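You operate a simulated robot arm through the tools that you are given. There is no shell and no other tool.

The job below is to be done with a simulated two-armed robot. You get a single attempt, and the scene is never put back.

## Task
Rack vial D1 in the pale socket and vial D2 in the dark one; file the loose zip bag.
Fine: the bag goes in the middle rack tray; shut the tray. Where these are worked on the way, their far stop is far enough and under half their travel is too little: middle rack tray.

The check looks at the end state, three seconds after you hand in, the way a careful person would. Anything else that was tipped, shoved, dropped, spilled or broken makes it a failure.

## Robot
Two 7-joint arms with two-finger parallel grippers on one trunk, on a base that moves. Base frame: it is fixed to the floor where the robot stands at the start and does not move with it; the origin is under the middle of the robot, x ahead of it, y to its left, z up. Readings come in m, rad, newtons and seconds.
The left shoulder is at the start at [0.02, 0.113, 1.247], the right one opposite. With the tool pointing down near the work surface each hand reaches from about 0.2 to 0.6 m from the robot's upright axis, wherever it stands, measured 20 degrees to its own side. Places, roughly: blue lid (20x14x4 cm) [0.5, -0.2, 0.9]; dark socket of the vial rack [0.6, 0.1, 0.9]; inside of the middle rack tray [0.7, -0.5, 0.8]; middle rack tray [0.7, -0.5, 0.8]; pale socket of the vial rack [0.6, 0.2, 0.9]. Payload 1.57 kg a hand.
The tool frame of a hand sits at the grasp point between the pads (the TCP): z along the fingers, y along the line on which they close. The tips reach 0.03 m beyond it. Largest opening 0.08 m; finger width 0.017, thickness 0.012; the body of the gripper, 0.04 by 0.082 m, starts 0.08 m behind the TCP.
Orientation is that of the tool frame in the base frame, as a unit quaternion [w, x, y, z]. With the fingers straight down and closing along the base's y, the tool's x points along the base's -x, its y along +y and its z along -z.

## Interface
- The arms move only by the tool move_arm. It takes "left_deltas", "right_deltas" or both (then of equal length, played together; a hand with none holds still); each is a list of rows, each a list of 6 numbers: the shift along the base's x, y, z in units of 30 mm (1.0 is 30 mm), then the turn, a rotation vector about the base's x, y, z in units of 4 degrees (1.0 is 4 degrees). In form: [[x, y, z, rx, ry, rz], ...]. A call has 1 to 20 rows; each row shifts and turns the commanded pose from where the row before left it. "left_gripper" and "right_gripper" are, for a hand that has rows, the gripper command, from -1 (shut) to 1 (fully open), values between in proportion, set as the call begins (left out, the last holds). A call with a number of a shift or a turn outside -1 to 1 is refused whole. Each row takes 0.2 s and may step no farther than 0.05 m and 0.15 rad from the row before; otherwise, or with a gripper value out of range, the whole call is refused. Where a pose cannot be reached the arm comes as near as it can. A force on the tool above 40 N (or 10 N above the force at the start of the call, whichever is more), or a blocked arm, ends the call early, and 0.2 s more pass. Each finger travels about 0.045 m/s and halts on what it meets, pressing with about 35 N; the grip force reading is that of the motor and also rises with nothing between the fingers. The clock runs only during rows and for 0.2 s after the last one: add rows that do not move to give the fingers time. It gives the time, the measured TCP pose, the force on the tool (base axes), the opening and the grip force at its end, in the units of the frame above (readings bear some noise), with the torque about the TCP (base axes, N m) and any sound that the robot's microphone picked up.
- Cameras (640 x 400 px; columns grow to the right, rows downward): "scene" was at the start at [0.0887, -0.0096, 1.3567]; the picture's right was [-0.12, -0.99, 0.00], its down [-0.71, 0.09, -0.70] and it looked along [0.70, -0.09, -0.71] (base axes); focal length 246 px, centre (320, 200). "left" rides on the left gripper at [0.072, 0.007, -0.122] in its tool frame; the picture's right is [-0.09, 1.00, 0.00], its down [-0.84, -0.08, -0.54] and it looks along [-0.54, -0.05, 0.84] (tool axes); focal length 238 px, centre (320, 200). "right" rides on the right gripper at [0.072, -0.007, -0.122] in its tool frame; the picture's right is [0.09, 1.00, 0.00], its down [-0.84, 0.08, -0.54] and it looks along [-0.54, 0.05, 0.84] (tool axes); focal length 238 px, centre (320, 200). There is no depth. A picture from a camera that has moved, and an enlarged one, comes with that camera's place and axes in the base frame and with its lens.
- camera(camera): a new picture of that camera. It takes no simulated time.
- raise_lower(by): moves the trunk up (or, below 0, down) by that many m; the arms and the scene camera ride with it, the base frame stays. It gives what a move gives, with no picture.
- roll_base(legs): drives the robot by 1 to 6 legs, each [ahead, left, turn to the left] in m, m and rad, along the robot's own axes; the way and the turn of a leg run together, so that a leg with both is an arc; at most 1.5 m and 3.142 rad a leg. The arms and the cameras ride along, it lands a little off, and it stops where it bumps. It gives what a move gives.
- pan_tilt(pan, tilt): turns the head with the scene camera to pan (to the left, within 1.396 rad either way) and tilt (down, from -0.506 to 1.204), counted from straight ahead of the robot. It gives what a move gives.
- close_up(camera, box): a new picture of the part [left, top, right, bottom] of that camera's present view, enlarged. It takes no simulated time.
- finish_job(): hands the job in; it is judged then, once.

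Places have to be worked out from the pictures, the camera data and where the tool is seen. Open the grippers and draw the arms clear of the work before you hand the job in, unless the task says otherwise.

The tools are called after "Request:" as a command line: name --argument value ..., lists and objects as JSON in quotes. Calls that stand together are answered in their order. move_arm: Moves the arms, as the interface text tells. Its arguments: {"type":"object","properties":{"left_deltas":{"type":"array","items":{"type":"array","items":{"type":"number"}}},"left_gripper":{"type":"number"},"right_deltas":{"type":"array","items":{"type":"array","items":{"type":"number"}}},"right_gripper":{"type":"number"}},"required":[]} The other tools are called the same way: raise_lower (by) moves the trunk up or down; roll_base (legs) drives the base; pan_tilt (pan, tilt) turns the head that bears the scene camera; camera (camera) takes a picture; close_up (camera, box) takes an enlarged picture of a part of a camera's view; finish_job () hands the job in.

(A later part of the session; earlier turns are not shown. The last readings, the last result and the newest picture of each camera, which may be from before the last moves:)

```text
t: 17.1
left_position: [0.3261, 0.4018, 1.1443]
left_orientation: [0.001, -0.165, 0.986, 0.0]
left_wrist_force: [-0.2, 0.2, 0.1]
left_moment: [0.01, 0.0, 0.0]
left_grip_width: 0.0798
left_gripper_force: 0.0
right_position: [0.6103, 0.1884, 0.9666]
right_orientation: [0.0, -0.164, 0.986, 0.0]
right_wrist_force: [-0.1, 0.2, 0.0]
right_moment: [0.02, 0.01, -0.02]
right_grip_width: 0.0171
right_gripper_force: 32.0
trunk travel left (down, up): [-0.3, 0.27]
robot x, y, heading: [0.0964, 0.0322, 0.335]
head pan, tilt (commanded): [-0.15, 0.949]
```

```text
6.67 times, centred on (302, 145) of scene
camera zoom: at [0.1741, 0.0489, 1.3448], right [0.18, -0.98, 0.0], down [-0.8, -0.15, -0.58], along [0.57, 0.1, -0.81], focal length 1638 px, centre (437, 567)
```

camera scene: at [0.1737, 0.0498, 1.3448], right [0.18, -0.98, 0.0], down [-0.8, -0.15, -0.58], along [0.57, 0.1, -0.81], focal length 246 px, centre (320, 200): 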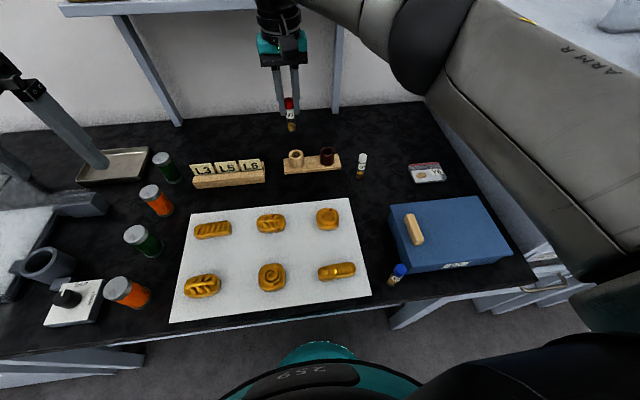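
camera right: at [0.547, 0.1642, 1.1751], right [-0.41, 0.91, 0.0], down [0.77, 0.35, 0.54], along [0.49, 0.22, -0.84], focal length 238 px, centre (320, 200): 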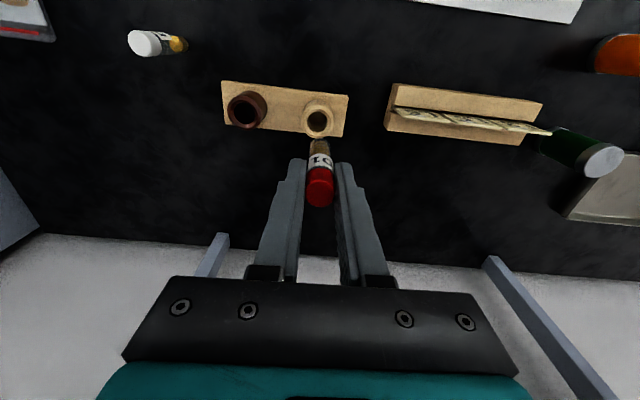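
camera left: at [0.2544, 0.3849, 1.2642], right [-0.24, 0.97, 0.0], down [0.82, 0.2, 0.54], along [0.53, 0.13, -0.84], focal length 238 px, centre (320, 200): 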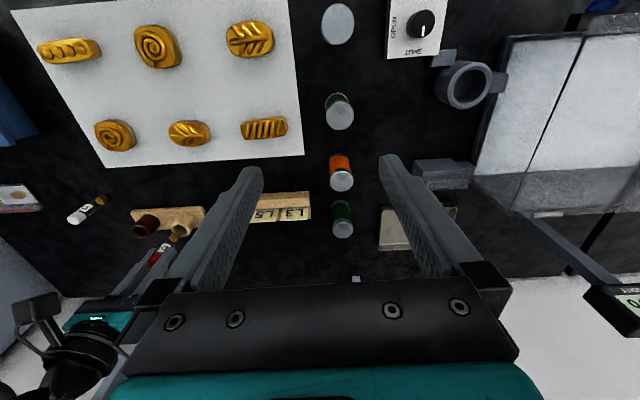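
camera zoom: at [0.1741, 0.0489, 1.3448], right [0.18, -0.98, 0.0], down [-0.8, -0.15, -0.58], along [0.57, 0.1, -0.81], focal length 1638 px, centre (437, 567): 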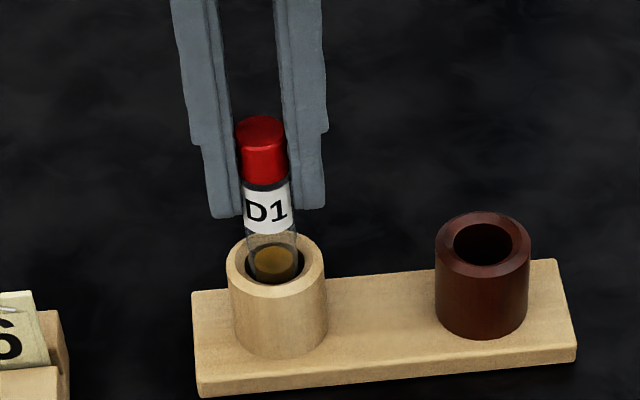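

The vial's foot has entered the hole with no contact force. Lowering further in small steps while watching the force.

Request:
move_arm --right_deltas '[[0, 0, -0.2, 0, 0, 0], [0, 0, -0.2, 0, 0, 0], [0, 0, -0.15, 0, 0, 0], [0, 0, 0, 0, 0, 0]]'

Request:
close_up --camera "right" --box '[285, 100, 365, 200]'

Request:
close_up --camera "scene" --box '[280, 115, 325, 175]'

```text
t: 18.1
left_position: [0.3239, 0.4015, 1.1443]
left_orientation: [0.001, -0.166, 0.986, 0.0]
left_wrist_force: [-0.2, 0.2, -0.9]
left_moment: [-0.03, 0.01, -0.02]
left_grip_width: 0.0802
left_gripper_force: 0.0
right_position: [0.6117, 0.1889, 0.9499]
right_orientation: [0.001, -0.165, 0.986, 0.0]
right_wrist_force: [1.3, 1.4, 0.0]
right_moment: [0.05, -0.07, 0.0]
right_grip_width: 0.0173
right_gripper_force: 32.4
trunk travel left (down, up): [-0.3, 0.27]
robot x, y, heading: [0.0929, 0.0304, 0.328]
head pan, tilt (commanded): [-0.15, 0.949]
```

```text
4.00 times, centred on (325, 150) of right
camera zoom: at [0.5459, 0.1595, 1.0719], right [-0.41, 0.91, 0.0], down [0.77, 0.34, 0.54], along [0.49, 0.22, -0.84], focal length 953 px, centre (300, 400)
```

zoom: 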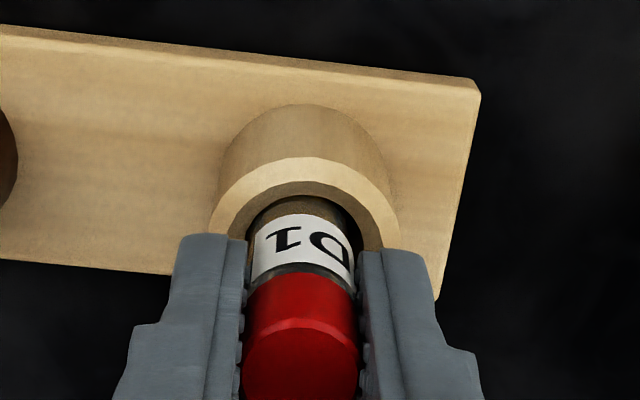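

```text
6.67 times, centred on (302, 145) of scene
camera zoom: at [0.1742, 0.049, 1.3448], right [0.18, -0.98, 0.0], down [-0.8, -0.15, -0.58], along [0.57, 0.1, -0.81], focal length 1638 px, centre (437, 567)
```

zoom: 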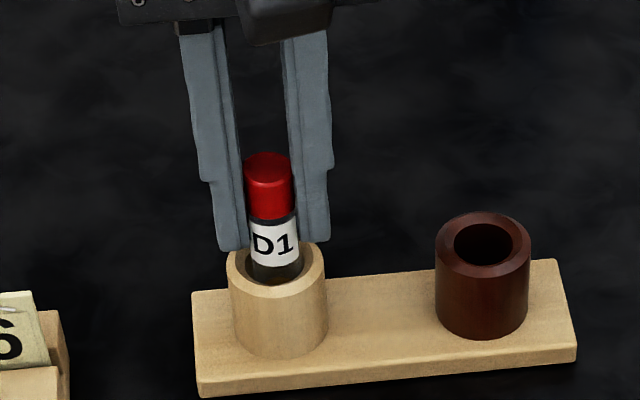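

Vial is about 2.2 cm in with only ~2 N of side contact. I'll nudge forward a hair, lower a few mm more, then look at the force.

Request:
move_arm --right_deltas '[[0.03, 0.015, 0, 0, 0, 0], [0, 0, -0.1, 0, 0, 0], [0, 0, -0.08, 0, 0, 0], [0, 0, 0, 0, 0, 0]]'

Request:
close_up --camera "scene" --box '[280, 115, 325, 175]'

```text
t: 19.1
left_position: [0.324, 0.4014, 1.1441]
left_orientation: [0.001, -0.165, 0.986, 0.0]
left_wrist_force: [0.3, -0.1, 0.2]
left_moment: [0.03, -0.02, -0.01]
left_grip_width: 0.0799
left_gripper_force: 0.0
right_position: [0.6124, 0.1896, 0.9478]
right_orientation: [0.001, -0.164, 0.987, 0.0]
right_wrist_force: [0.5, -0.4, 14.4]
right_moment: [-0.06, -0.01, 0.03]
right_grip_width: 0.0175
right_gripper_force: 32.0
trunk travel left (down, up): [-0.3, 0.27]
robot x, y, heading: [0.0934, 0.0359, 0.327]
head pan, tilt (commanded): [-0.15, 0.949]
```

```text
6.67 times, centred on (302, 145) of scene
camera zoom: at [0.1729, 0.0484, 1.345], right [0.18, -0.98, 0.0], down [-0.8, -0.14, -0.58], along [0.57, 0.1, -0.81], focal length 1638 px, centre (437, 567)
```

zoom: 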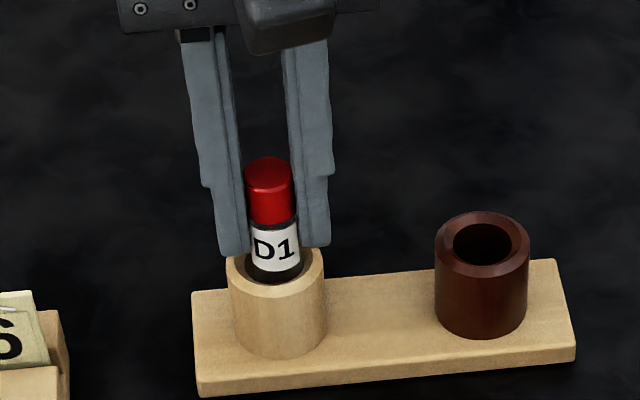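

D1 is bottomed in the pale socket (14 N upward). Relieving the pressure slightly and opening the fingers.

Request:
move_arm --right_deltas '[[0, 0, 0.08, 0, 0, 0], [0, 0, 0, 0, 0, 0]]'

Request:
move_arm --right_deltas '[[0, 0, 0, 0, 0, 0], [0, 0, 0, 0, 0, 0], [0, 0, 0, 0, 0, 0], [0, 0, 0, 0, 0, 0]]' --right_gripper 0.2

Request:
close_up --camera "scene" --box '[280, 115, 325, 175]'

```text
t: 19.7
left_position: [0.3248, 0.4009, 1.1446]
left_orientation: [0.001, -0.165, 0.986, 0.0]
left_wrist_force: [-0.9, -0.9, -0.1]
left_moment: [0.01, 0.03, 0.04]
left_grip_width: 0.08
left_gripper_force: 0.0
right_position: [0.6117, 0.1895, 0.9478]
right_orientation: [0.0, -0.163, 0.987, 0.0]
right_wrist_force: [2.1, -1.4, 6.1]
right_moment: [-0.02, -0.12, -0.02]
right_grip_width: 0.0176
right_gripper_force: 32.2
trunk travel left (down, up): [-0.3, 0.27]
robot x, y, heading: [0.0983, 0.0334, 0.332]
head pan, tilt (commanded): [-0.15, 0.949]
```

```text
t: 20.7
left_position: [0.3255, 0.4011, 1.143]
left_orientation: [0.001, -0.165, 0.986, -0.001]
left_wrist_force: [-0.5, -0.5, -0.5]
left_moment: [0.02, -0.01, -0.02]
left_grip_width: 0.0799
left_gripper_force: 0.0
right_position: [0.6113, 0.1883, 0.9475]
right_orientation: [0.0, -0.164, 0.986, 0.0]
right_wrist_force: [-0.7, 0.2, -0.4]
right_moment: [0.0, -0.01, 0.03]
right_grip_width: 0.0479
right_gripper_force: 0.1
trunk travel left (down, up): [-0.3, 0.27]
robot x, y, heading: [0.0924, 0.0335, 0.325]
head pan, tilt (commanded): [-0.15, 0.949]
```

```text
6.67 times, centred on (302, 145) of scene
camera zoom: at [0.174, 0.0488, 1.3448], right [0.18, -0.98, 0.0], down [-0.8, -0.14, -0.58], along [0.57, 0.1, -0.81], focal length 1638 px, centre (437, 567)
```

zoom: 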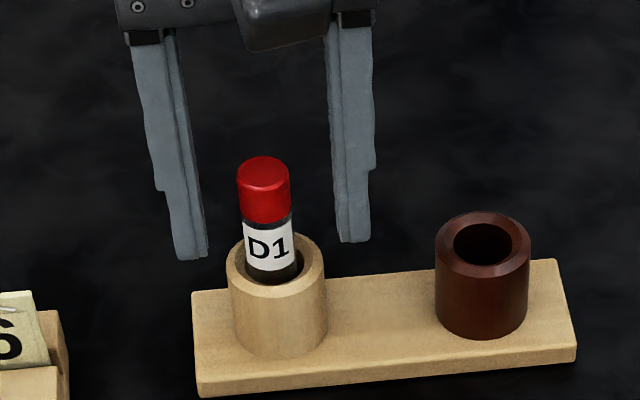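

D1 stands in the pale socket. Raising clear, then carrying the hand to above D2 while turning it about 80° so the fingers will close fore-and-aft, clear of the blue lid's edge.

Request:
move_arm --right_deltas '[[0, 0, 0.9, 0, 0, 0], [0, 0, 0.9, 0, 0, 0], [0, 0, 0.9, 0, 0, 0], [0, 0, 0.9, 0, 0, 0], [0, 0, 0.9, 0, 0, 0]]'

Request:
move_arm --right_deltas '[[-0.445, -0.414, 0, 0, 0, -1], [-0.445, -0.414, 0, 0, 0, -1], [-0.445, -0.414, 0, 0, 0, -1], [-0.445, -0.414, 0, 0, 0, -1], [-0.445, -0.414, 0, 0, 0, -1], [-0.445, -0.414, 0, 0, 0, -1], [-0.445, -0.414, 0, 0, 0, -1], [-0.445, -0.414, 0, 0, 0, -1], [-0.445, -0.414, 0, 0, 0, -1], [-0.445, -0.414, 0, 0, 0, -1], [-0.445, -0.414, 0, 0, 0, -1], [-0.445, -0.414, 0, 0, 0, -1], [-0.445, -0.414, 0, 0, 0, -1], [-0.445, -0.414, 0, 0, 0, -1], [-0.445, -0.414, 0, 0, 0, -1], [-0.445, -0.414, 0, 0, 0, -1], [-0.445, -0.414, 0, 0, 0, -1], [-0.445, -0.414, 0, 0, 0, -1], [-0.445, -0.414, 0, 0, 0, -1], [-0.445, -0.414, 0, 0, 0, -1]]'

Request:
camera --camera "right"

Request:
camera --camera "scene"

```text
t: 21.9
left_position: [0.3251, 0.4014, 1.143]
left_orientation: [0.001, -0.165, 0.986, -0.001]
left_wrist_force: [0.2, 0.2, -0.1]
left_moment: [0.01, 0.01, 0.01]
left_grip_width: 0.08
left_gripper_force: 0.1
right_position: [0.6118, 0.1863, 1.0838]
right_orientation: [0.0, -0.163, 0.987, 0.0]
right_wrist_force: [0.4, -0.5, 0.0]
right_moment: [0.0, -0.01, 0.01]
right_grip_width: 0.048
right_gripper_force: 0.0
trunk travel left (down, up): [-0.3, 0.27]
robot x, y, heading: [0.0982, 0.0311, 0.329]
head pan, tilt (commanded): [-0.15, 0.949]
```

```text
t: 26.1
left_position: [0.3254, 0.402, 1.1435]
left_orientation: [0.001, -0.165, 0.986, -0.001]
left_wrist_force: [-0.2, -0.9, 0.6]
left_moment: [-0.01, -0.03, -0.03]
left_grip_width: 0.0799
left_gripper_force: 0.0
right_position: [0.3761, -0.0443, 1.0906]
right_orientation: [-0.001, 0.509, 0.861, -0.001]
right_wrist_force: [0.1, 0.0, -0.6]
right_moment: [-0.02, 0.02, -0.01]
right_grip_width: 0.0481
right_gripper_force: 0.0
right hand out of reach, approached as far as the arm can: row 19, 20
trunk travel left (down, up): [-0.3, 0.27]
robot x, y, heading: [0.0939, 0.0325, 0.33]
head pan, tilt (commanded): [-0.15, 0.949]
```

```text
taken
camera right: at [0.3363, 0.015, 1.2115], right [0.83, 0.56, 0.0], down [0.47, -0.7, 0.54], along [0.3, -0.45, -0.84], focal length 238 px, centre (320, 200)
```

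right: 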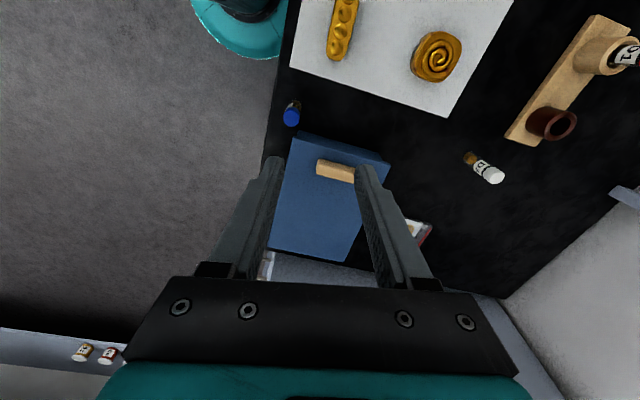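

```text
taken
camera scene: at [0.174, 0.0487, 1.3448], right [0.18, -0.98, 0.0], down [-0.8, -0.14, -0.58], along [0.57, 0.1, -0.81], focal length 246 px, centre (320, 200)
```

scene: 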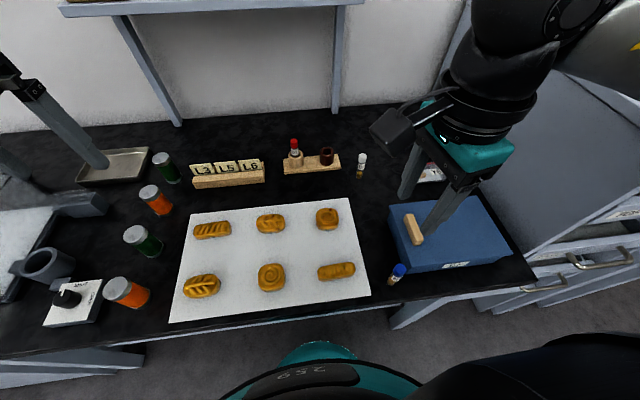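

That spot is inside the arm's near limit at this height (stopped at (0.376, -0.044)). I'll raise the hand slightly and roll the base back 0.10 m to where it stood at the start, which gives D2 comfortable reach.

Request:
roll_base --legs '[[-0.1, 0, 0]]'

Request:
camera --camera "right"

Request:
camera --camera "scene"

```text
t: 27.2
left_position: [0.2315, 0.3688, 1.1442]
left_orientation: [0.001, -0.164, 0.986, 0.0]
left_wrist_force: [-0.2, -0.2, 0.3]
left_moment: [0.03, 0.0, 0.0]
left_grip_width: 0.0804
left_gripper_force: 0.1
right_position: [0.2816, -0.0769, 1.0896]
right_orientation: [0.001, 0.509, 0.861, -0.001]
right_wrist_force: [-0.8, -0.1, 0.9]
right_moment: [-0.01, -0.04, 0.03]
right_grip_width: 0.048
right_gripper_force: 0.0
trunk travel left (down, up): [-0.3, 0.27]
robot x, y, heading: [0.0047, 0.0001, 0.328]
head pan, tilt (commanded): [-0.15, 0.949]
```

```text
taken
camera right: at [0.2422, -0.017, 1.2116], right [0.83, 0.56, 0.0], down [0.47, -0.7, 0.54], along [0.3, -0.45, -0.84], focal length 238 px, centre (320, 200)
```

right: 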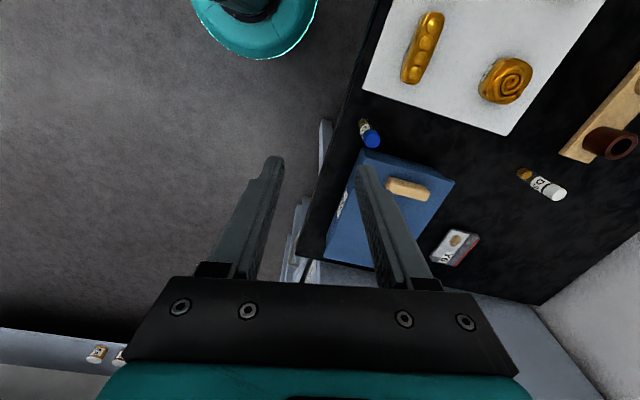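

```text
taken
camera scene: at [0.0798, 0.0166, 1.3449], right [0.18, -0.98, 0.0], down [-0.8, -0.14, -0.58], along [0.57, 0.1, -0.81], focal length 246 px, centre (320, 200)
```

scene: 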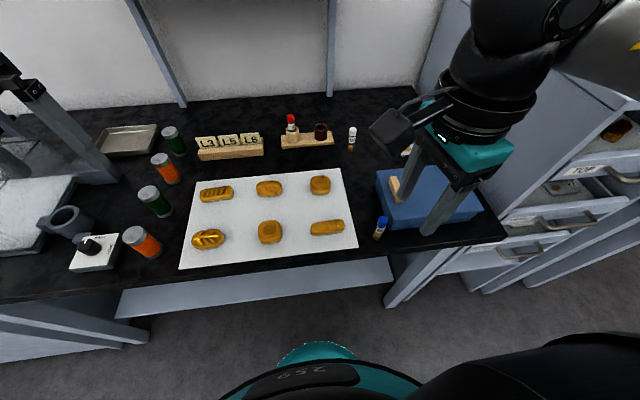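

From here D2's cap computes to (0.344, -0.0594). Moving over it and down to just above its cap.

Request:
move_arm --right_deltas '[[0.52, 0.146, -0.4, 0, 0, 0], [0.52, 0.146, -0.4, 0, 0, 0], [0.52, 0.146, -0.6, 0, 0, 0], [0.52, 0.146, -0.8, 0, 0, 0], [0, 0, -0.8, 0, 0, 0]]'

Request:
camera --camera "right"

Request:
close_up --camera "scene" --box '[340, 140, 500, 280]'

```text
t: 28.4
left_position: [0.2319, 0.3699, 1.1432]
left_orientation: [0.0, -0.164, 0.987, 0.0]
left_wrist_force: [-0.3, 1.0, -0.4]
left_moment: [0.02, 0.02, -0.01]
left_grip_width: 0.0801
left_gripper_force: 0.0
right_position: [0.3473, -0.0572, 0.9996]
right_orientation: [-0.001, 0.509, 0.861, 0.0]
right_wrist_force: [-0.5, 0.0, 0.9]
right_moment: [0.01, -0.01, 0.05]
right_grip_width: 0.048
right_gripper_force: 0.1
trunk travel left (down, up): [-0.3, 0.27]
robot x, y, heading: [0.0004, -0.0025, 0.335]
head pan, tilt (commanded): [-0.15, 0.949]
```

```text
taken
camera right: at [0.3063, 0.0028, 1.1206], right [0.83, 0.56, 0.0], down [0.47, -0.69, 0.54], along [0.3, -0.45, -0.84], focal length 238 px, centre (320, 200)
```

right: 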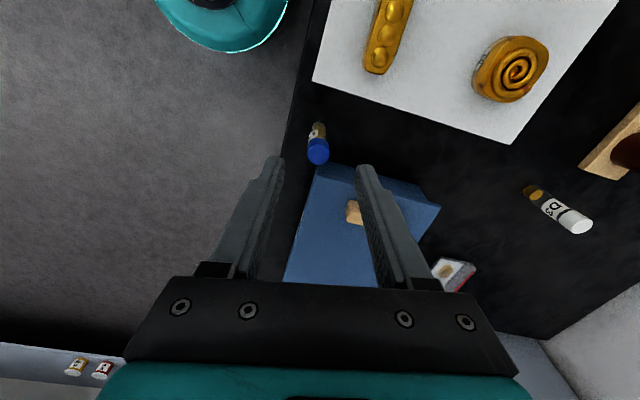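

```text
2.86 times, centred on (420, 210) of scene
camera zoom: at [0.081, 0.0169, 1.3448], right [0.18, -0.98, 0.0], down [-0.8, -0.14, -0.58], along [0.57, 0.1, -0.81], focal length 702 px, centre (34, 171)
```

zoom: 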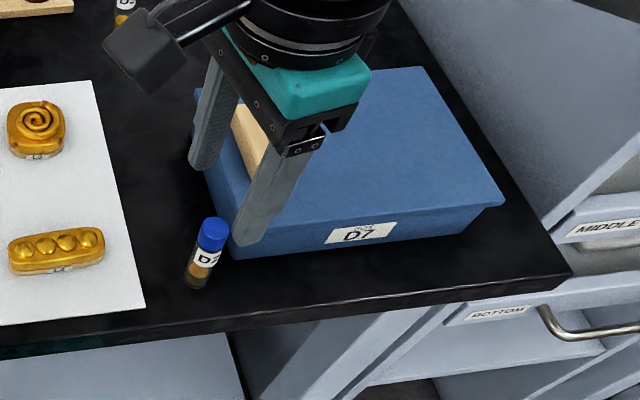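

D2's cap is nearly centred between the fingers; lid edge is ~27 mm to the side and top ≈ 0.91, so the fingers clear. A zoom for the final correction.

Request:
close_up --camera "right" --box '[260, 100, 380, 200]'

```text
4.00 times, centred on (320, 150) of right
camera zoom: at [0.3063, 0.0028, 1.1206], right [0.83, 0.56, 0.0], down [0.47, -0.69, 0.54], along [0.3, -0.45, -0.84], focal length 953 px, centre (320, 400)
```

zoom: 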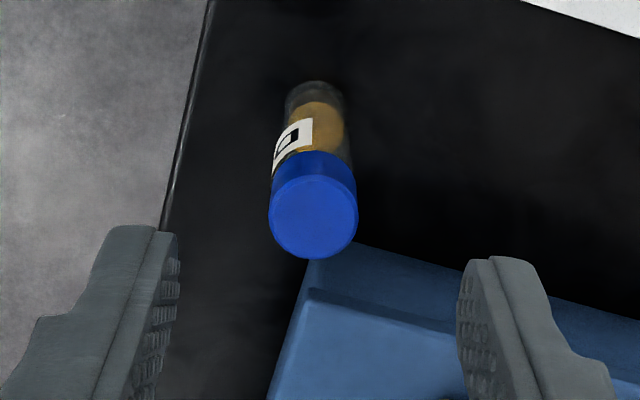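

Correcting ~2 mm and descending to the same grasp height used for D1 (TCP ≈ 0.931).

Request:
move_arm --right_deltas '[[-0.03, -0.07, -0.45, 0, 0, 0], [0, 0, -0.45, 0, 0, 0], [0, 0, -0.45, 0, 0, 0], [0, 0, -0.45, 0, 0, 0], [0, 0, -0.45, 0, 0, 0]]'

Request:
close_up --camera "right" --box '[240, 110, 400, 230]'

Request:
close_up --camera "scene" --box '[340, 160, 460, 260]'

```text
t: 29.6
left_position: [0.2319, 0.3699, 1.1433]
left_orientation: [0.001, -0.164, 0.986, -0.001]
left_wrist_force: [1.0, 0.5, -0.1]
left_moment: [0.05, -0.03, -0.02]
left_grip_width: 0.08
left_gripper_force: 0.0
right_position: [0.3446, -0.0609, 0.9322]
right_orientation: [-0.001, 0.509, 0.861, 0.0]
right_wrist_force: [0.5, 0.6, -0.5]
right_moment: [0.01, 0.01, 0.01]
right_grip_width: 0.0477
right_gripper_force: 0.2
trunk travel left (down, up): [-0.3, 0.27]
robot x, y, heading: [0.0005, 0.0003, 0.333]
head pan, tilt (commanded): [-0.15, 0.949]
```

```text
3.33 times, centred on (320, 170) of right
camera zoom: at [0.3045, -0.0013, 1.0537], right [0.83, 0.56, 0.0], down [0.47, -0.7, 0.54], along [0.3, -0.45, -0.84], focal length 794 px, centre (320, 300)
```

zoom: 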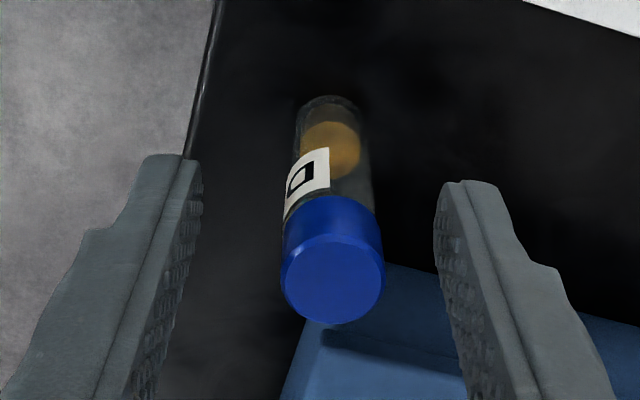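

```text
4.00 times, centred on (400, 210) of scene
camera zoom: at [0.081, 0.017, 1.3448], right [0.18, -0.98, 0.0], down [-0.8, -0.14, -0.58], along [0.57, 0.1, -0.81], focal length 983 px, centre (0, 160)
```

zoom: 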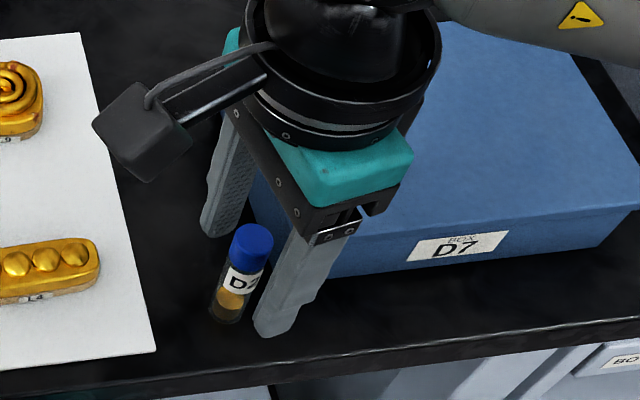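

The vial is between the fingers, about 1.5 mm off-centre along the closing line; I'll nudge by that and close.

Request:
move_arm --right_deltas '[[0.04, 0.025, 0, 0, 0, 0], [0, 0, 0, 0, 0, 0]]'

Request:
move_arm --right_deltas '[[0, 0, 0, 0, 0, 0], [0, 0, 0, 0, 0, 0], [0, 0, 0, 0, 0, 0], [0, 0, 0, 0, 0, 0], [0, 0, 0, 0, 0, 0]]' --right_gripper -1

Request:
close_up --camera "right" --box '[240, 110, 400, 230]'

```text
t: 30.2
left_position: [0.2331, 0.3696, 1.1441]
left_orientation: [0.002, -0.164, 0.987, -0.001]
left_wrist_force: [0.6, -0.2, 0.5]
left_moment: [-0.02, 0.0, 0.03]
left_grip_width: 0.0798
left_gripper_force: 0.0
right_position: [0.3455, -0.062, 0.9313]
right_orientation: [-0.001, 0.509, 0.861, -0.002]
right_wrist_force: [0.7, 0.5, -0.6]
right_moment: [-0.02, 0.0, -0.03]
right_grip_width: 0.0479
right_gripper_force: 0.0
trunk travel left (down, up): [-0.3, 0.27]
robot x, y, heading: [0.0048, -0.0009, 0.325]
head pan, tilt (commanded): [-0.15, 0.949]
```

```text
t: 31.4
left_position: [0.232, 0.3687, 1.1437]
left_orientation: [0.001, -0.164, 0.986, -0.001]
left_wrist_force: [0.5, 0.4, 1.0]
left_moment: [-0.02, 0.01, -0.03]
left_grip_width: 0.0799
left_gripper_force: 0.0
right_position: [0.3449, -0.06, 0.9313]
right_orientation: [0.0, 0.509, 0.861, -0.001]
right_wrist_force: [0.5, -0.4, 0.5]
right_moment: [-0.01, -0.06, 0.02]
right_grip_width: 0.0158
right_gripper_force: 31.7
trunk travel left (down, up): [-0.3, 0.27]
robot x, y, heading: [0.0028, 0.0025, 0.323]
head pan, tilt (commanded): [-0.15, 0.949]
```

```text
3.33 times, centred on (320, 170) of right
camera zoom: at [0.3057, -0.0002, 1.0536], right [0.83, 0.56, 0.0], down [0.47, -0.7, 0.54], along [0.3, -0.45, -0.84], focal length 794 px, centre (320, 300)
```

zoom: 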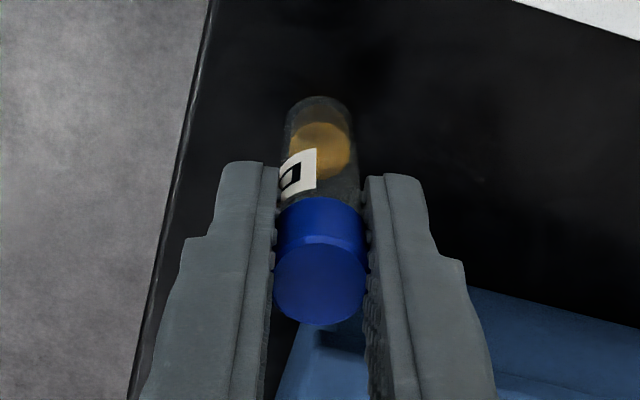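

D2 is gripped. Lifting it well clear, then rolling ahead 0.10 m again.

Request:
move_arm --right_deltas '[[0, 0, 0.6, 0, 0, 0], [0, 0, 0.9, 0, 0, 0], [0, 0, 0.9, 0, 0, 0], [0, 0, 0.9, 0, 0, 0], [0, 0, 0.9, 0, 0, 0]]'

Request:
close_up --camera "scene" --box '[320, 120, 480, 260]'

Request:
close_up --camera "right" --box '[240, 110, 400, 230]'

```text
t: 32.6
left_position: [0.2327, 0.3699, 1.1431]
left_orientation: [0.001, -0.164, 0.986, -0.001]
left_wrist_force: [0.3, 0.8, -0.3]
left_moment: [-0.03, -0.02, 0.04]
left_grip_width: 0.0801
left_gripper_force: 0.2
right_position: [0.3457, -0.0612, 1.0571]
right_orientation: [0.0, 0.51, 0.86, -0.002]
right_wrist_force: [0.6, -0.3, -0.8]
right_moment: [-0.02, 0.02, 0.01]
right_grip_width: 0.0172
right_gripper_force: 32.1
trunk travel left (down, up): [-0.3, 0.27]
robot x, y, heading: [0.0029, 0.0008, 0.327]
head pan, tilt (commanded): [-0.15, 0.949]
```

```text
2.86 times, centred on (400, 190) of scene
camera zoom: at [0.081, 0.0171, 1.3448], right [0.18, -0.98, 0.0], down [-0.8, -0.14, -0.58], along [0.57, 0.1, -0.81], focal length 702 px, centre (91, 229)
```

zoom: 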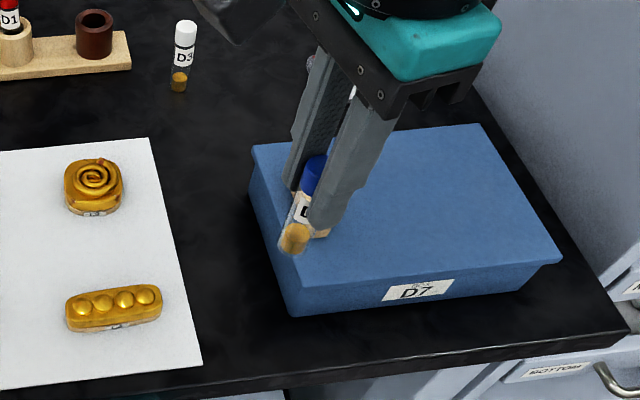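

```text
3.33 times, centred on (320, 170) of right
camera zoom: at [0.3049, -0.0008, 1.18], right [0.83, 0.56, 0.0], down [0.47, -0.7, 0.54], along [0.3, -0.45, -0.84], focal length 794 px, centre (320, 300)
```

zoom: 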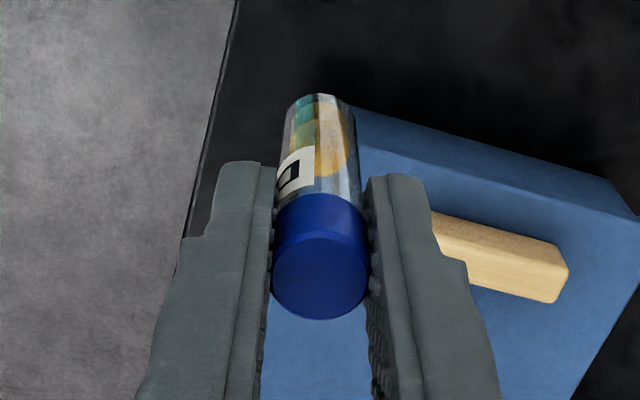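

D2 is held upright, box untouched. Rolling ahead 0.10 m.

Request:
roll_base --legs '[[0.1, 0, 0]]'

Request:
move_arm --right_deltas '[[0.3, 0.22, 0.05, 0, 0, 1], [0.3, 0.22, 0.05, 0, 0, 1], [0.3, 0.22, 0.05, 0, 0, 1], [0.3, 0.22, 0, 0, 0, 1], [0.3, 0.22, 0, 0, 0, 1], [0.3, 0.22, 0, 0, 0, 1], [0.3, 0.22, 0, 0, 0, 1], [0.3, 0.22, 0, 0, 0, 1], [0.3, 0.22, 0, 0, 0, 1], [0.3, 0.22, 0, 0, 0, 1], [0.3, 0.22, 0, 0, 0, 1], [0.3, 0.22, 0, 0, 0, 1], [0.3, 0.22, 0, 0, 0, 1], [0.3, 0.22, 0, 0, 0, 1], [0.3, 0.22, 0, 0, 0, 1], [0.3, 0.22, 0, 0, 0, 1], [0.3, 0.22, 0, 0, 0, 1], [0.3, 0.22, 0, 0, 0, 1], [0.3, 0.22, 0, 0, 0, 1], [0.3, 0.22, 0, 0, 0, 1]]'

Request:
camera --camera "right"

Request:
camera --camera "scene"

```text
t: 33.8
left_position: [0.3263, 0.4015, 1.1434]
left_orientation: [0.001, -0.166, 0.986, -0.001]
left_wrist_force: [0.5, 1.2, 0.2]
left_moment: [0.01, 0.02, -0.02]
left_grip_width: 0.0801
left_gripper_force: 0.0
right_position: [0.4389, -0.0292, 1.0588]
right_orientation: [-0.001, 0.509, 0.861, -0.002]
right_wrist_force: [-0.3, 0.8, 0.0]
right_moment: [-0.02, 0.02, 0.0]
right_grip_width: 0.0174
right_gripper_force: 32.0
trunk travel left (down, up): [-0.3, 0.27]
robot x, y, heading: [0.0938, 0.0305, 0.326]
head pan, tilt (commanded): [-0.15, 0.949]
```

```text
t: 38.0
left_position: [0.3237, 0.4014, 1.1426]
left_orientation: [0.001, -0.165, 0.986, -0.001]
left_wrist_force: [0.7, 0.7, 0.5]
left_moment: [-0.02, 0.01, -0.03]
left_grip_width: 0.08
left_gripper_force: 0.0
right_position: [0.6188, 0.1026, 1.062]
right_orientation: [0.0, -0.166, 0.986, -0.001]
right_wrist_force: [0.1, 0.4, -0.4]
right_moment: [-0.02, 0.02, 0.02]
right_grip_width: 0.0175
right_gripper_force: 32.1
trunk travel left (down, up): [-0.3, 0.27]
robot x, y, heading: [0.0962, 0.0316, 0.333]
head pan, tilt (commanded): [-0.15, 0.949]
```

```text
taken
camera right: at [0.5533, 0.0739, 1.1833], right [-0.41, 0.91, 0.0], down [0.77, 0.35, 0.54], along [0.49, 0.22, -0.84], focal length 238 px, centre (320, 200)
```

right: 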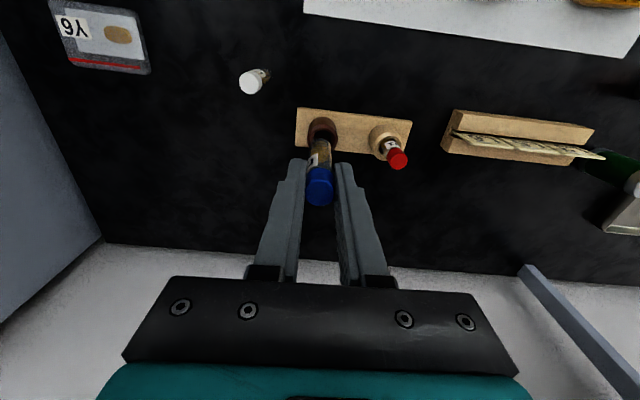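

```text
taken
camera scene: at [0.1737, 0.0489, 1.3448], right [0.18, -0.98, 0.0], down [-0.8, -0.14, -0.58], along [0.57, 0.1, -0.81], focal length 246 px, centre (320, 200)
```

scene: 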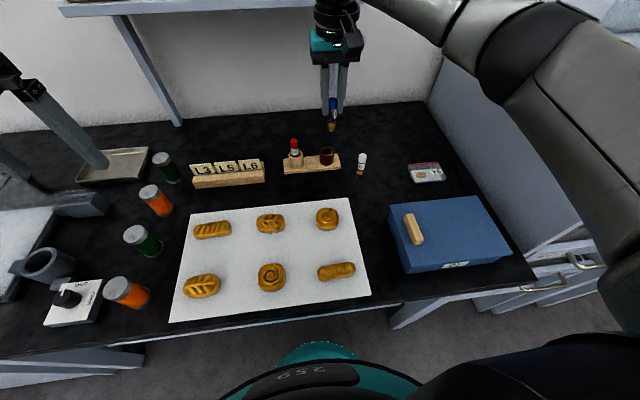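

D2 hangs near the dark socket; shifting to (0.633, 0.113) and lowering to just above the rim, then checking alignment in both views.

Request:
move_arm --right_deltas '[[0.473, 0.347, 0, 0, 0, 0], [0, 0, -0.8, 0, 0, 0], [0, 0, -0.8, 0, 0, 0], [0, 0, -0.75, 0, 0, 0], [0, 0, 0, 0, 0, 0]]'

Request:
close_up --camera "right" --box '[285, 100, 365, 180]'

Request:
close_up --camera "scene" --box '[305, 115, 350, 175]'

Request:
close_up --camera "right" --box '[270, 120, 370, 220]'

```text
t: 39.1
left_position: [0.3249, 0.4013, 1.1433]
left_orientation: [0.001, -0.165, 0.986, -0.001]
left_wrist_force: [0.0, -0.3, 0.6]
left_moment: [0.01, 0.02, 0.01]
left_grip_width: 0.0801
left_gripper_force: 0.1
right_position: [0.6316, 0.113, 0.9894]
right_orientation: [0.001, -0.164, 0.986, -0.002]
right_wrist_force: [-0.2, 0.3, -0.8]
right_moment: [-0.02, -0.01, 0.02]
right_grip_width: 0.017
right_gripper_force: 32.6
trunk travel left (down, up): [-0.3, 0.27]
robot x, y, heading: [0.0972, 0.031, 0.327]
head pan, tilt (commanded): [-0.15, 0.949]
```

```text
5.00 times, centred on (325, 140) of right
camera zoom: at [0.5666, 0.0841, 1.1122], right [-0.41, 0.91, 0.0], down [0.77, 0.34, 0.54], along [0.5, 0.22, -0.84], focal length 1192 px, centre (295, 500)
```

zoom: 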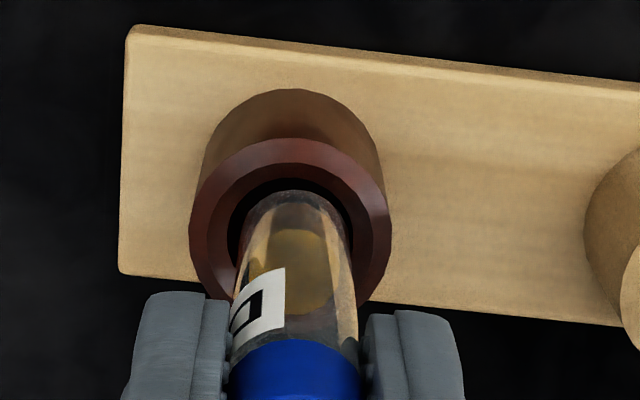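

```text
6.67 times, centred on (328, 145) of scene
camera zoom: at [0.1736, 0.0487, 1.3448], right [0.18, -0.98, 0.0], down [-0.8, -0.14, -0.58], along [0.57, 0.1, -0.81], focal length 1638 px, centre (270, 567)
```

zoom: 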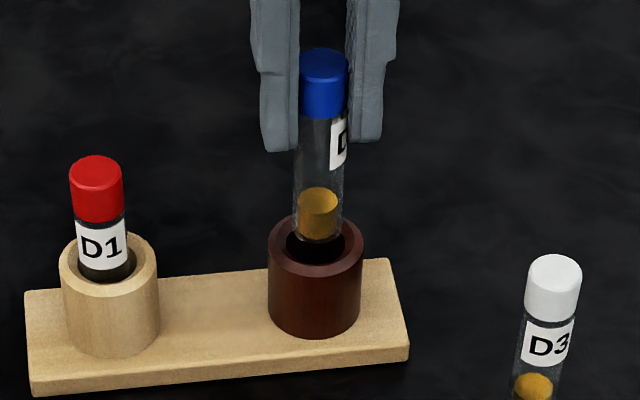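

```text
4.00 times, centred on (320, 170) of right
camera zoom: at [0.5666, 0.0841, 1.1122], right [-0.41, 0.91, 0.0], down [0.77, 0.34, 0.54], along [0.5, 0.22, -0.84], focal length 953 px, centre (320, 320)
```

zoom: 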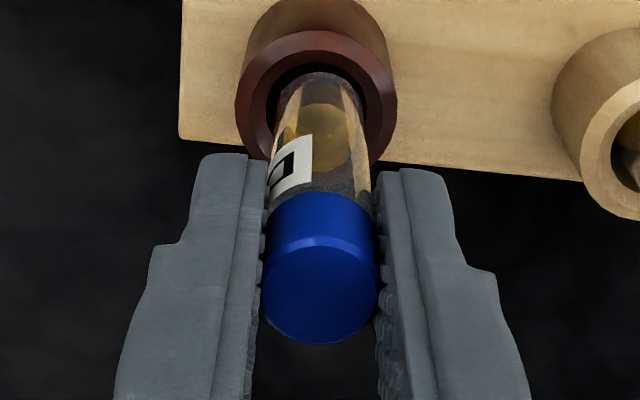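

Both views agree the vial is ~4 mm short of the hole's centre (toward me), laterally fine. Correcting forward 4 mm and lowering into the hole's mouth.

Request:
move_arm --right_deltas '[[0.127, 0.043, 0, 0, 0, 0], [0, 0, -0.27, 0, 0, 0], [0, 0, -0.27, 0, 0, 0], [0, 0, -0.25, 0, 0, 0]]'

Request:
close_up --camera "right" --box '[285, 100, 365, 180]'

Request:
close_up --camera "scene" --box '[305, 115, 350, 175]'

```text
t: 40.1
left_position: [0.325, 0.4009, 1.1436]
left_orientation: [0.001, -0.165, 0.986, -0.001]
left_wrist_force: [-0.8, 0.5, -0.3]
left_moment: [0.03, 0.01, 0.0]
left_grip_width: 0.0798
left_gripper_force: 0.2
right_position: [0.6358, 0.1148, 0.9684]
right_orientation: [0.001, -0.164, 0.986, -0.001]
right_wrist_force: [0.4, -0.6, 0.4]
right_moment: [-0.02, -0.01, 0.02]
right_grip_width: 0.0174
right_gripper_force: 32.3
trunk travel left (down, up): [-0.3, 0.27]
robot x, y, heading: [0.0961, 0.0335, 0.33]
head pan, tilt (commanded): [-0.15, 0.949]
```

```text
5.00 times, centred on (325, 140) of right
camera zoom: at [0.5701, 0.0856, 1.0898], right [-0.41, 0.91, 0.0], down [0.77, 0.35, 0.54], along [0.49, 0.22, -0.84], focal length 1192 px, centre (295, 500)
```

zoom: 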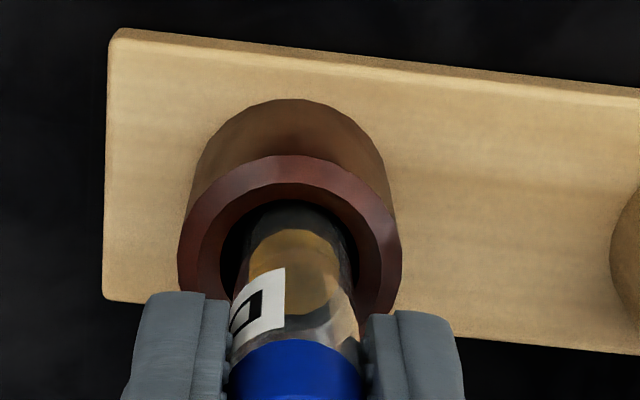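

```text
6.67 times, centred on (328, 145) of scene
camera zoom: at [0.1737, 0.0487, 1.3448], right [0.18, -0.98, 0.0], down [-0.8, -0.14, -0.58], along [0.57, 0.1, -0.81], focal length 1638 px, centre (270, 567)
```

zoom: 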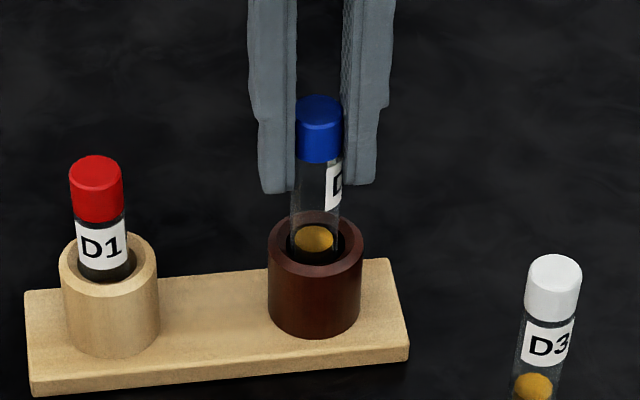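

Vial foot is in the mouth of the dark socket, no contact. Lowering on in small steps.

Request:
move_arm --right_deltas '[[0, 0, -0.2, 0, 0, 0], [0, 0, -0.2, 0, 0, 0], [0, 0, -0.15, 0, 0, 0], [0, 0, 0, 0, 0, 0]]'

Request:
close_up --camera "scene" --box '[305, 115, 350, 175]'

```text
t: 41.1
left_position: [0.3251, 0.402, 1.1437]
left_orientation: [0.001, -0.166, 0.986, -0.001]
left_wrist_force: [0.0, 0.0, 0.5]
left_moment: [0.03, -0.02, 0.01]
left_grip_width: 0.08
left_gripper_force: 0.0
right_position: [0.6357, 0.1143, 0.9523]
right_orientation: [0.001, -0.164, 0.986, 0.0]
right_wrist_force: [0.8, -0.3, -0.5]
right_moment: [0.01, -0.06, 0.03]
right_grip_width: 0.0173
right_gripper_force: 32.4
trunk travel left (down, up): [-0.3, 0.27]
robot x, y, heading: [0.0926, 0.0342, 0.327]
head pan, tilt (commanded): [-0.15, 0.949]
```

```text
6.67 times, centred on (328, 145) of scene
camera zoom: at [0.1737, 0.0487, 1.3448], right [0.18, -0.98, 0.0], down [-0.8, -0.14, -0.58], along [0.57, 0.1, -0.81], focal length 1638 px, centre (270, 567)
```

zoom: 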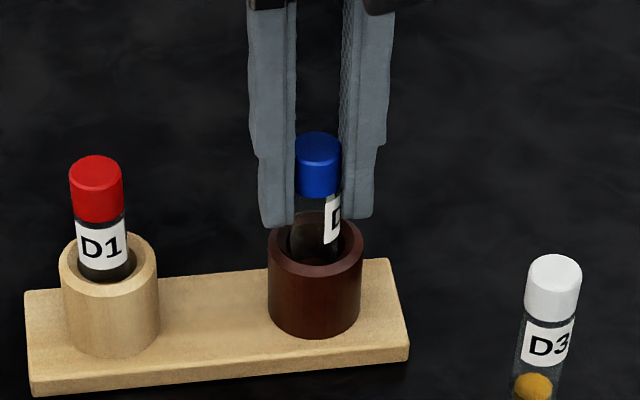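

Free so far at TCP 0.952; a few more mm until it seats.

Request:
move_arm --right_deltas '[[0, 0, -0.1, 0, 0, 0], [0, 0, -0.1, 0, 0, 0], [0, 0, 0, 0, 0, 0]]'

Request:
close_up --camera "scene" --box '[305, 115, 350, 175]'

```text
t: 42.0
left_position: [0.3229, 0.3997, 1.145]
left_orientation: [0.002, -0.165, 0.986, -0.001]
left_wrist_force: [0.2, 0.0, 0.0]
left_moment: [0.0, 0.0, -0.02]
left_grip_width: 0.0801
left_gripper_force: 0.1
right_position: [0.636, 0.114, 0.949]
right_orientation: [0.003, -0.163, 0.987, 0.0]
right_wrist_force: [0.1, -1.8, 23.1]
right_moment: [-0.08, 0.05, -0.06]
right_grip_width: 0.0176
right_gripper_force: 32.2
trunk travel left (down, up): [-0.3, 0.27]
robot x, y, heading: [0.0965, 0.0335, 0.329]
head pan, tilt (commanded): [-0.15, 0.949]
```

```text
6.67 times, centred on (328, 145) of scene
camera zoom: at [0.1715, 0.0481, 1.3452], right [0.18, -0.98, 0.0], down [-0.8, -0.14, -0.58], along [0.57, 0.1, -0.81], focal length 1638 px, centre (270, 567)
```

zoom: 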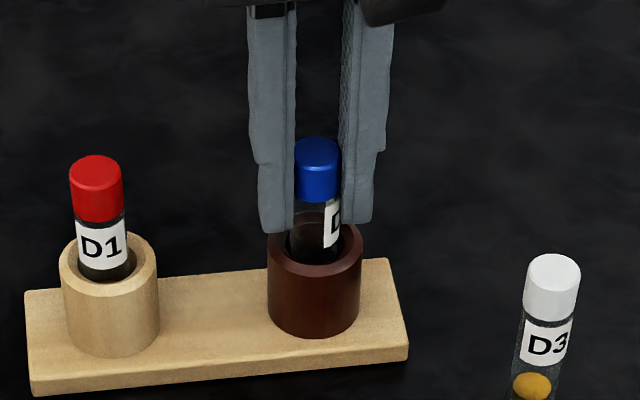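

Seated (23 N up). Relieving and opening.

Request:
move_arm --right_deltas '[[0, 0, 0.13, 0, 0, 0], [0, 0, 0, 0, 0, 0]]'

Request:
move_arm --right_deltas '[[0, 0, 0, 0, 0, 0], [0, 0, 0, 0, 0, 0], [0, 0, 0, 0, 0, 0], [0, 0, 0, 0, 0, 0]]' --right_gripper 0.2

Request:
move_arm --right_deltas '[[0, 0, 0.6, 0, 0, 0], [0, 0, 0.9, 0, 0, 0], [0, 0, 0.9, 0, 0, 0], [0, 0, 0.9, 0, 0, 0], [0, 0, 0.9, 0, 0, 0]]'

Request:
close_up --camera "scene" --box '[270, 115, 380, 195]'

Request:
camera --camera "right"

```text
t: 42.5
left_position: [0.325, 0.4014, 1.1444]
left_orientation: [0.001, -0.165, 0.986, -0.002]
left_wrist_force: [-0.2, -0.1, -1.1]
left_moment: [-0.01, 0.01, 0.06]
left_grip_width: 0.0802
left_gripper_force: 0.2
right_position: [0.6349, 0.1157, 0.9481]
right_orientation: [0.001, -0.165, 0.986, -0.002]
right_wrist_force: [2.7, 0.6, 8.7]
right_moment: [0.09, -0.24, 0.01]
right_grip_width: 0.0173
right_gripper_force: 31.8
trunk travel left (down, up): [-0.3, 0.27]
robot x, y, heading: [0.0931, 0.0288, 0.332]
head pan, tilt (commanded): [-0.15, 0.949]
```

```text
t: 43.5
left_position: [0.3251, 0.4028, 1.1425]
left_orientation: [0.001, -0.164, 0.986, -0.001]
left_wrist_force: [0.6, 0.1, 0.0]
left_moment: [0.01, 0.03, -0.02]
left_grip_width: 0.08
left_gripper_force: 0.1
right_position: [0.6365, 0.1138, 0.9491]
right_orientation: [0.001, -0.163, 0.987, -0.001]
right_wrist_force: [0.5, 0.6, -0.5]
right_moment: [0.01, 0.02, 0.0]
right_grip_width: 0.0483
right_gripper_force: 0.0
trunk travel left (down, up): [-0.3, 0.27]
robot x, y, heading: [0.0929, 0.0332, 0.327]
head pan, tilt (commanded): [-0.15, 0.949]
```

```text
t: 44.8
left_position: [0.325, 0.4008, 1.1429]
left_orientation: [0.0, -0.165, 0.986, -0.001]
left_wrist_force: [0.5, -0.4, -0.2]
left_moment: [0.0, -0.02, 0.01]
left_grip_width: 0.08
left_gripper_force: 0.1
right_position: [0.6345, 0.1124, 1.0772]
right_orientation: [0.001, -0.163, 0.987, -0.002]
right_wrist_force: [0.1, -0.4, 0.4]
right_moment: [-0.01, 0.0, 0.03]
right_grip_width: 0.0482
right_gripper_force: 0.1
trunk travel left (down, up): [-0.3, 0.27]
robot x, y, heading: [0.0949, 0.0346, 0.327]
head pan, tilt (commanded): [-0.15, 0.949]
```

```text
5.00 times, centred on (325, 155) of scene
camera zoom: at [0.1735, 0.0486, 1.3448], right [0.18, -0.98, 0.0], down [-0.8, -0.14, -0.58], along [0.57, 0.1, -0.81], focal length 1228 px, centre (295, 425)
```

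zoom: 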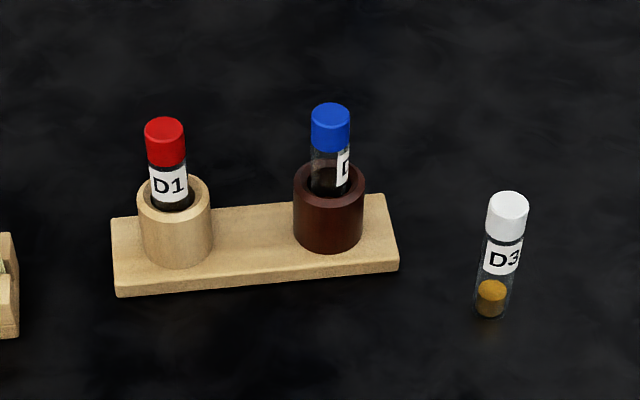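

```text
taken
camera right: at [0.5694, 0.0839, 1.1992], right [-0.41, 0.91, 0.0], down [0.77, 0.35, 0.54], along [0.5, 0.22, -0.84], focal length 238 px, centre (320, 200)
```

right: 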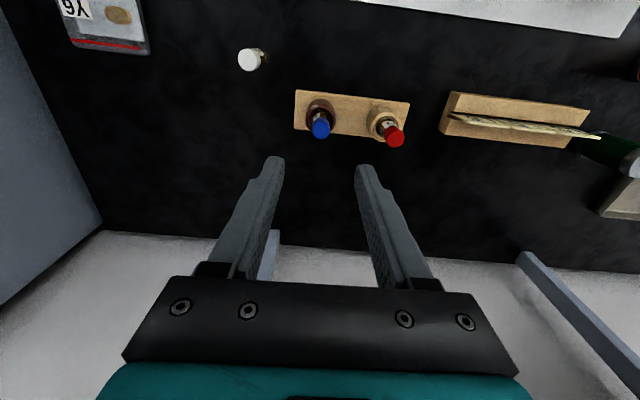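

Both vials are racked: D1 in pale, D2 in dark, D3 untouched. Now for the tray: pulling the right hand back over the bench, then I'll back the base off and look at the cabinet.

Request:
move_arm --right_deltas '[[-0.6, -0.3, 0.3, 0, 0, 0], [-0.6, -0.3, 0.2, 0, 0, 0], [-0.6, -0.3, 0.2, 0, 0, 0], [-0.6, -0.4, 0.1, 0, 0, 0], [-0.6, -0.5, 0, 0, 0, 0], [-0.6, -0.6, 0, 0, 0, 0], [-0.5, -0.7, 0, 0, 0, 0], [-0.5, -0.7, 0, 0, 0, 0]]'

Request:
roll_base --legs '[[-0.22, 0, 0], [0, -0.25, 0]]'

Request:
pan_tilt --pan -0.6 --tilt 0.75

Request:
camera --camera "scene"

Request:
camera --camera "right"

```text
t: 46.5
left_position: [0.3242, 0.4003, 1.1451]
left_orientation: [0.0, -0.165, 0.986, 0.0]
left_wrist_force: [0.4, 0.4, -0.2]
left_moment: [0.02, 0.0, 0.0]
left_grip_width: 0.0802
left_gripper_force: 0.1
right_position: [0.4962, -0.0022, 1.0994]
right_orientation: [0.0, -0.165, 0.986, -0.001]
right_wrist_force: [-1.0, -1.0, -0.1]
right_moment: [0.02, 0.02, 0.01]
right_grip_width: 0.0481
right_gripper_force: 0.1
trunk travel left (down, up): [-0.3, 0.27]
robot x, y, heading: [0.0933, 0.0332, 0.334]
head pan, tilt (commanded): [-0.15, 0.949]
```

```text
t: 49.6
left_position: [0.2002, 0.0966, 1.144]
left_orientation: [0.001, -0.168, 0.986, -0.001]
left_wrist_force: [-0.6, 0.2, 0.1]
left_moment: [0.03, 0.0, -0.02]
left_grip_width: 0.08
left_gripper_force: 0.1
right_position: [0.3752, -0.3063, 1.0993]
right_orientation: [0.0, -0.167, 0.986, -0.001]
right_wrist_force: [-0.1, -0.7, 0.0]
right_moment: [0.02, 0.01, -0.02]
right_grip_width: 0.0478
right_gripper_force: 0.0
trunk travel left (down, up): [-0.3, 0.27]
robot x, y, heading: [-0.0289, -0.2719, 0.333]
head pan, tilt (commanded): [-0.15, 0.949]
```

```text
t: 50.5
left_position: [0.1993, 0.0977, 1.1438]
left_orientation: [0.001, -0.168, 0.986, -0.002]
left_wrist_force: [0.1, -0.4, 0.7]
left_moment: [0.03, 0.03, -0.01]
left_grip_width: 0.08
left_gripper_force: 0.0
right_position: [0.3741, -0.3043, 1.1]
right_orientation: [0.0, -0.166, 0.986, 0.0]
right_wrist_force: [-0.4, -0.4, 0.3]
right_moment: [0.0, 0.0, 0.0]
right_grip_width: 0.0478
right_gripper_force: 0.0
trunk travel left (down, up): [-0.3, 0.27]
robot x, y, heading: [-0.0301, -0.269, 0.336]
head pan, tilt (commanded): [-0.6, 0.75]
```

```text
taken
camera scene: at [0.0584, -0.2909, 1.3603], right [-0.26, -0.97, 0.0], down [-0.66, 0.18, -0.73], along [0.71, -0.19, -0.68], focal length 246 px, centre (320, 200)
```

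scene: 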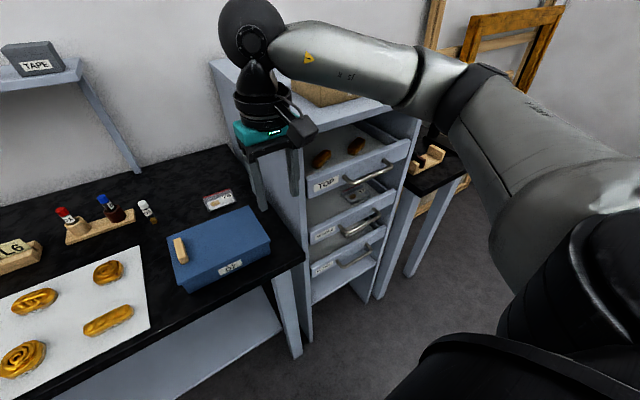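

```text
taken
camera right: at [0.3083, -0.334, 1.221], right [-0.41, 0.91, 0.0], down [0.76, 0.35, 0.54], along [0.49, 0.22, -0.84], focal length 238 px, centre (320, 200)
```

right: 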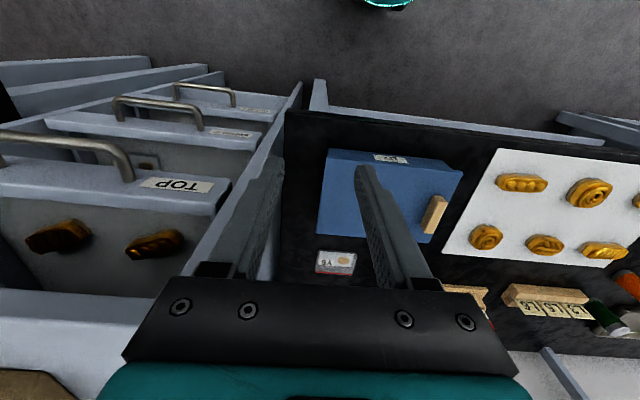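

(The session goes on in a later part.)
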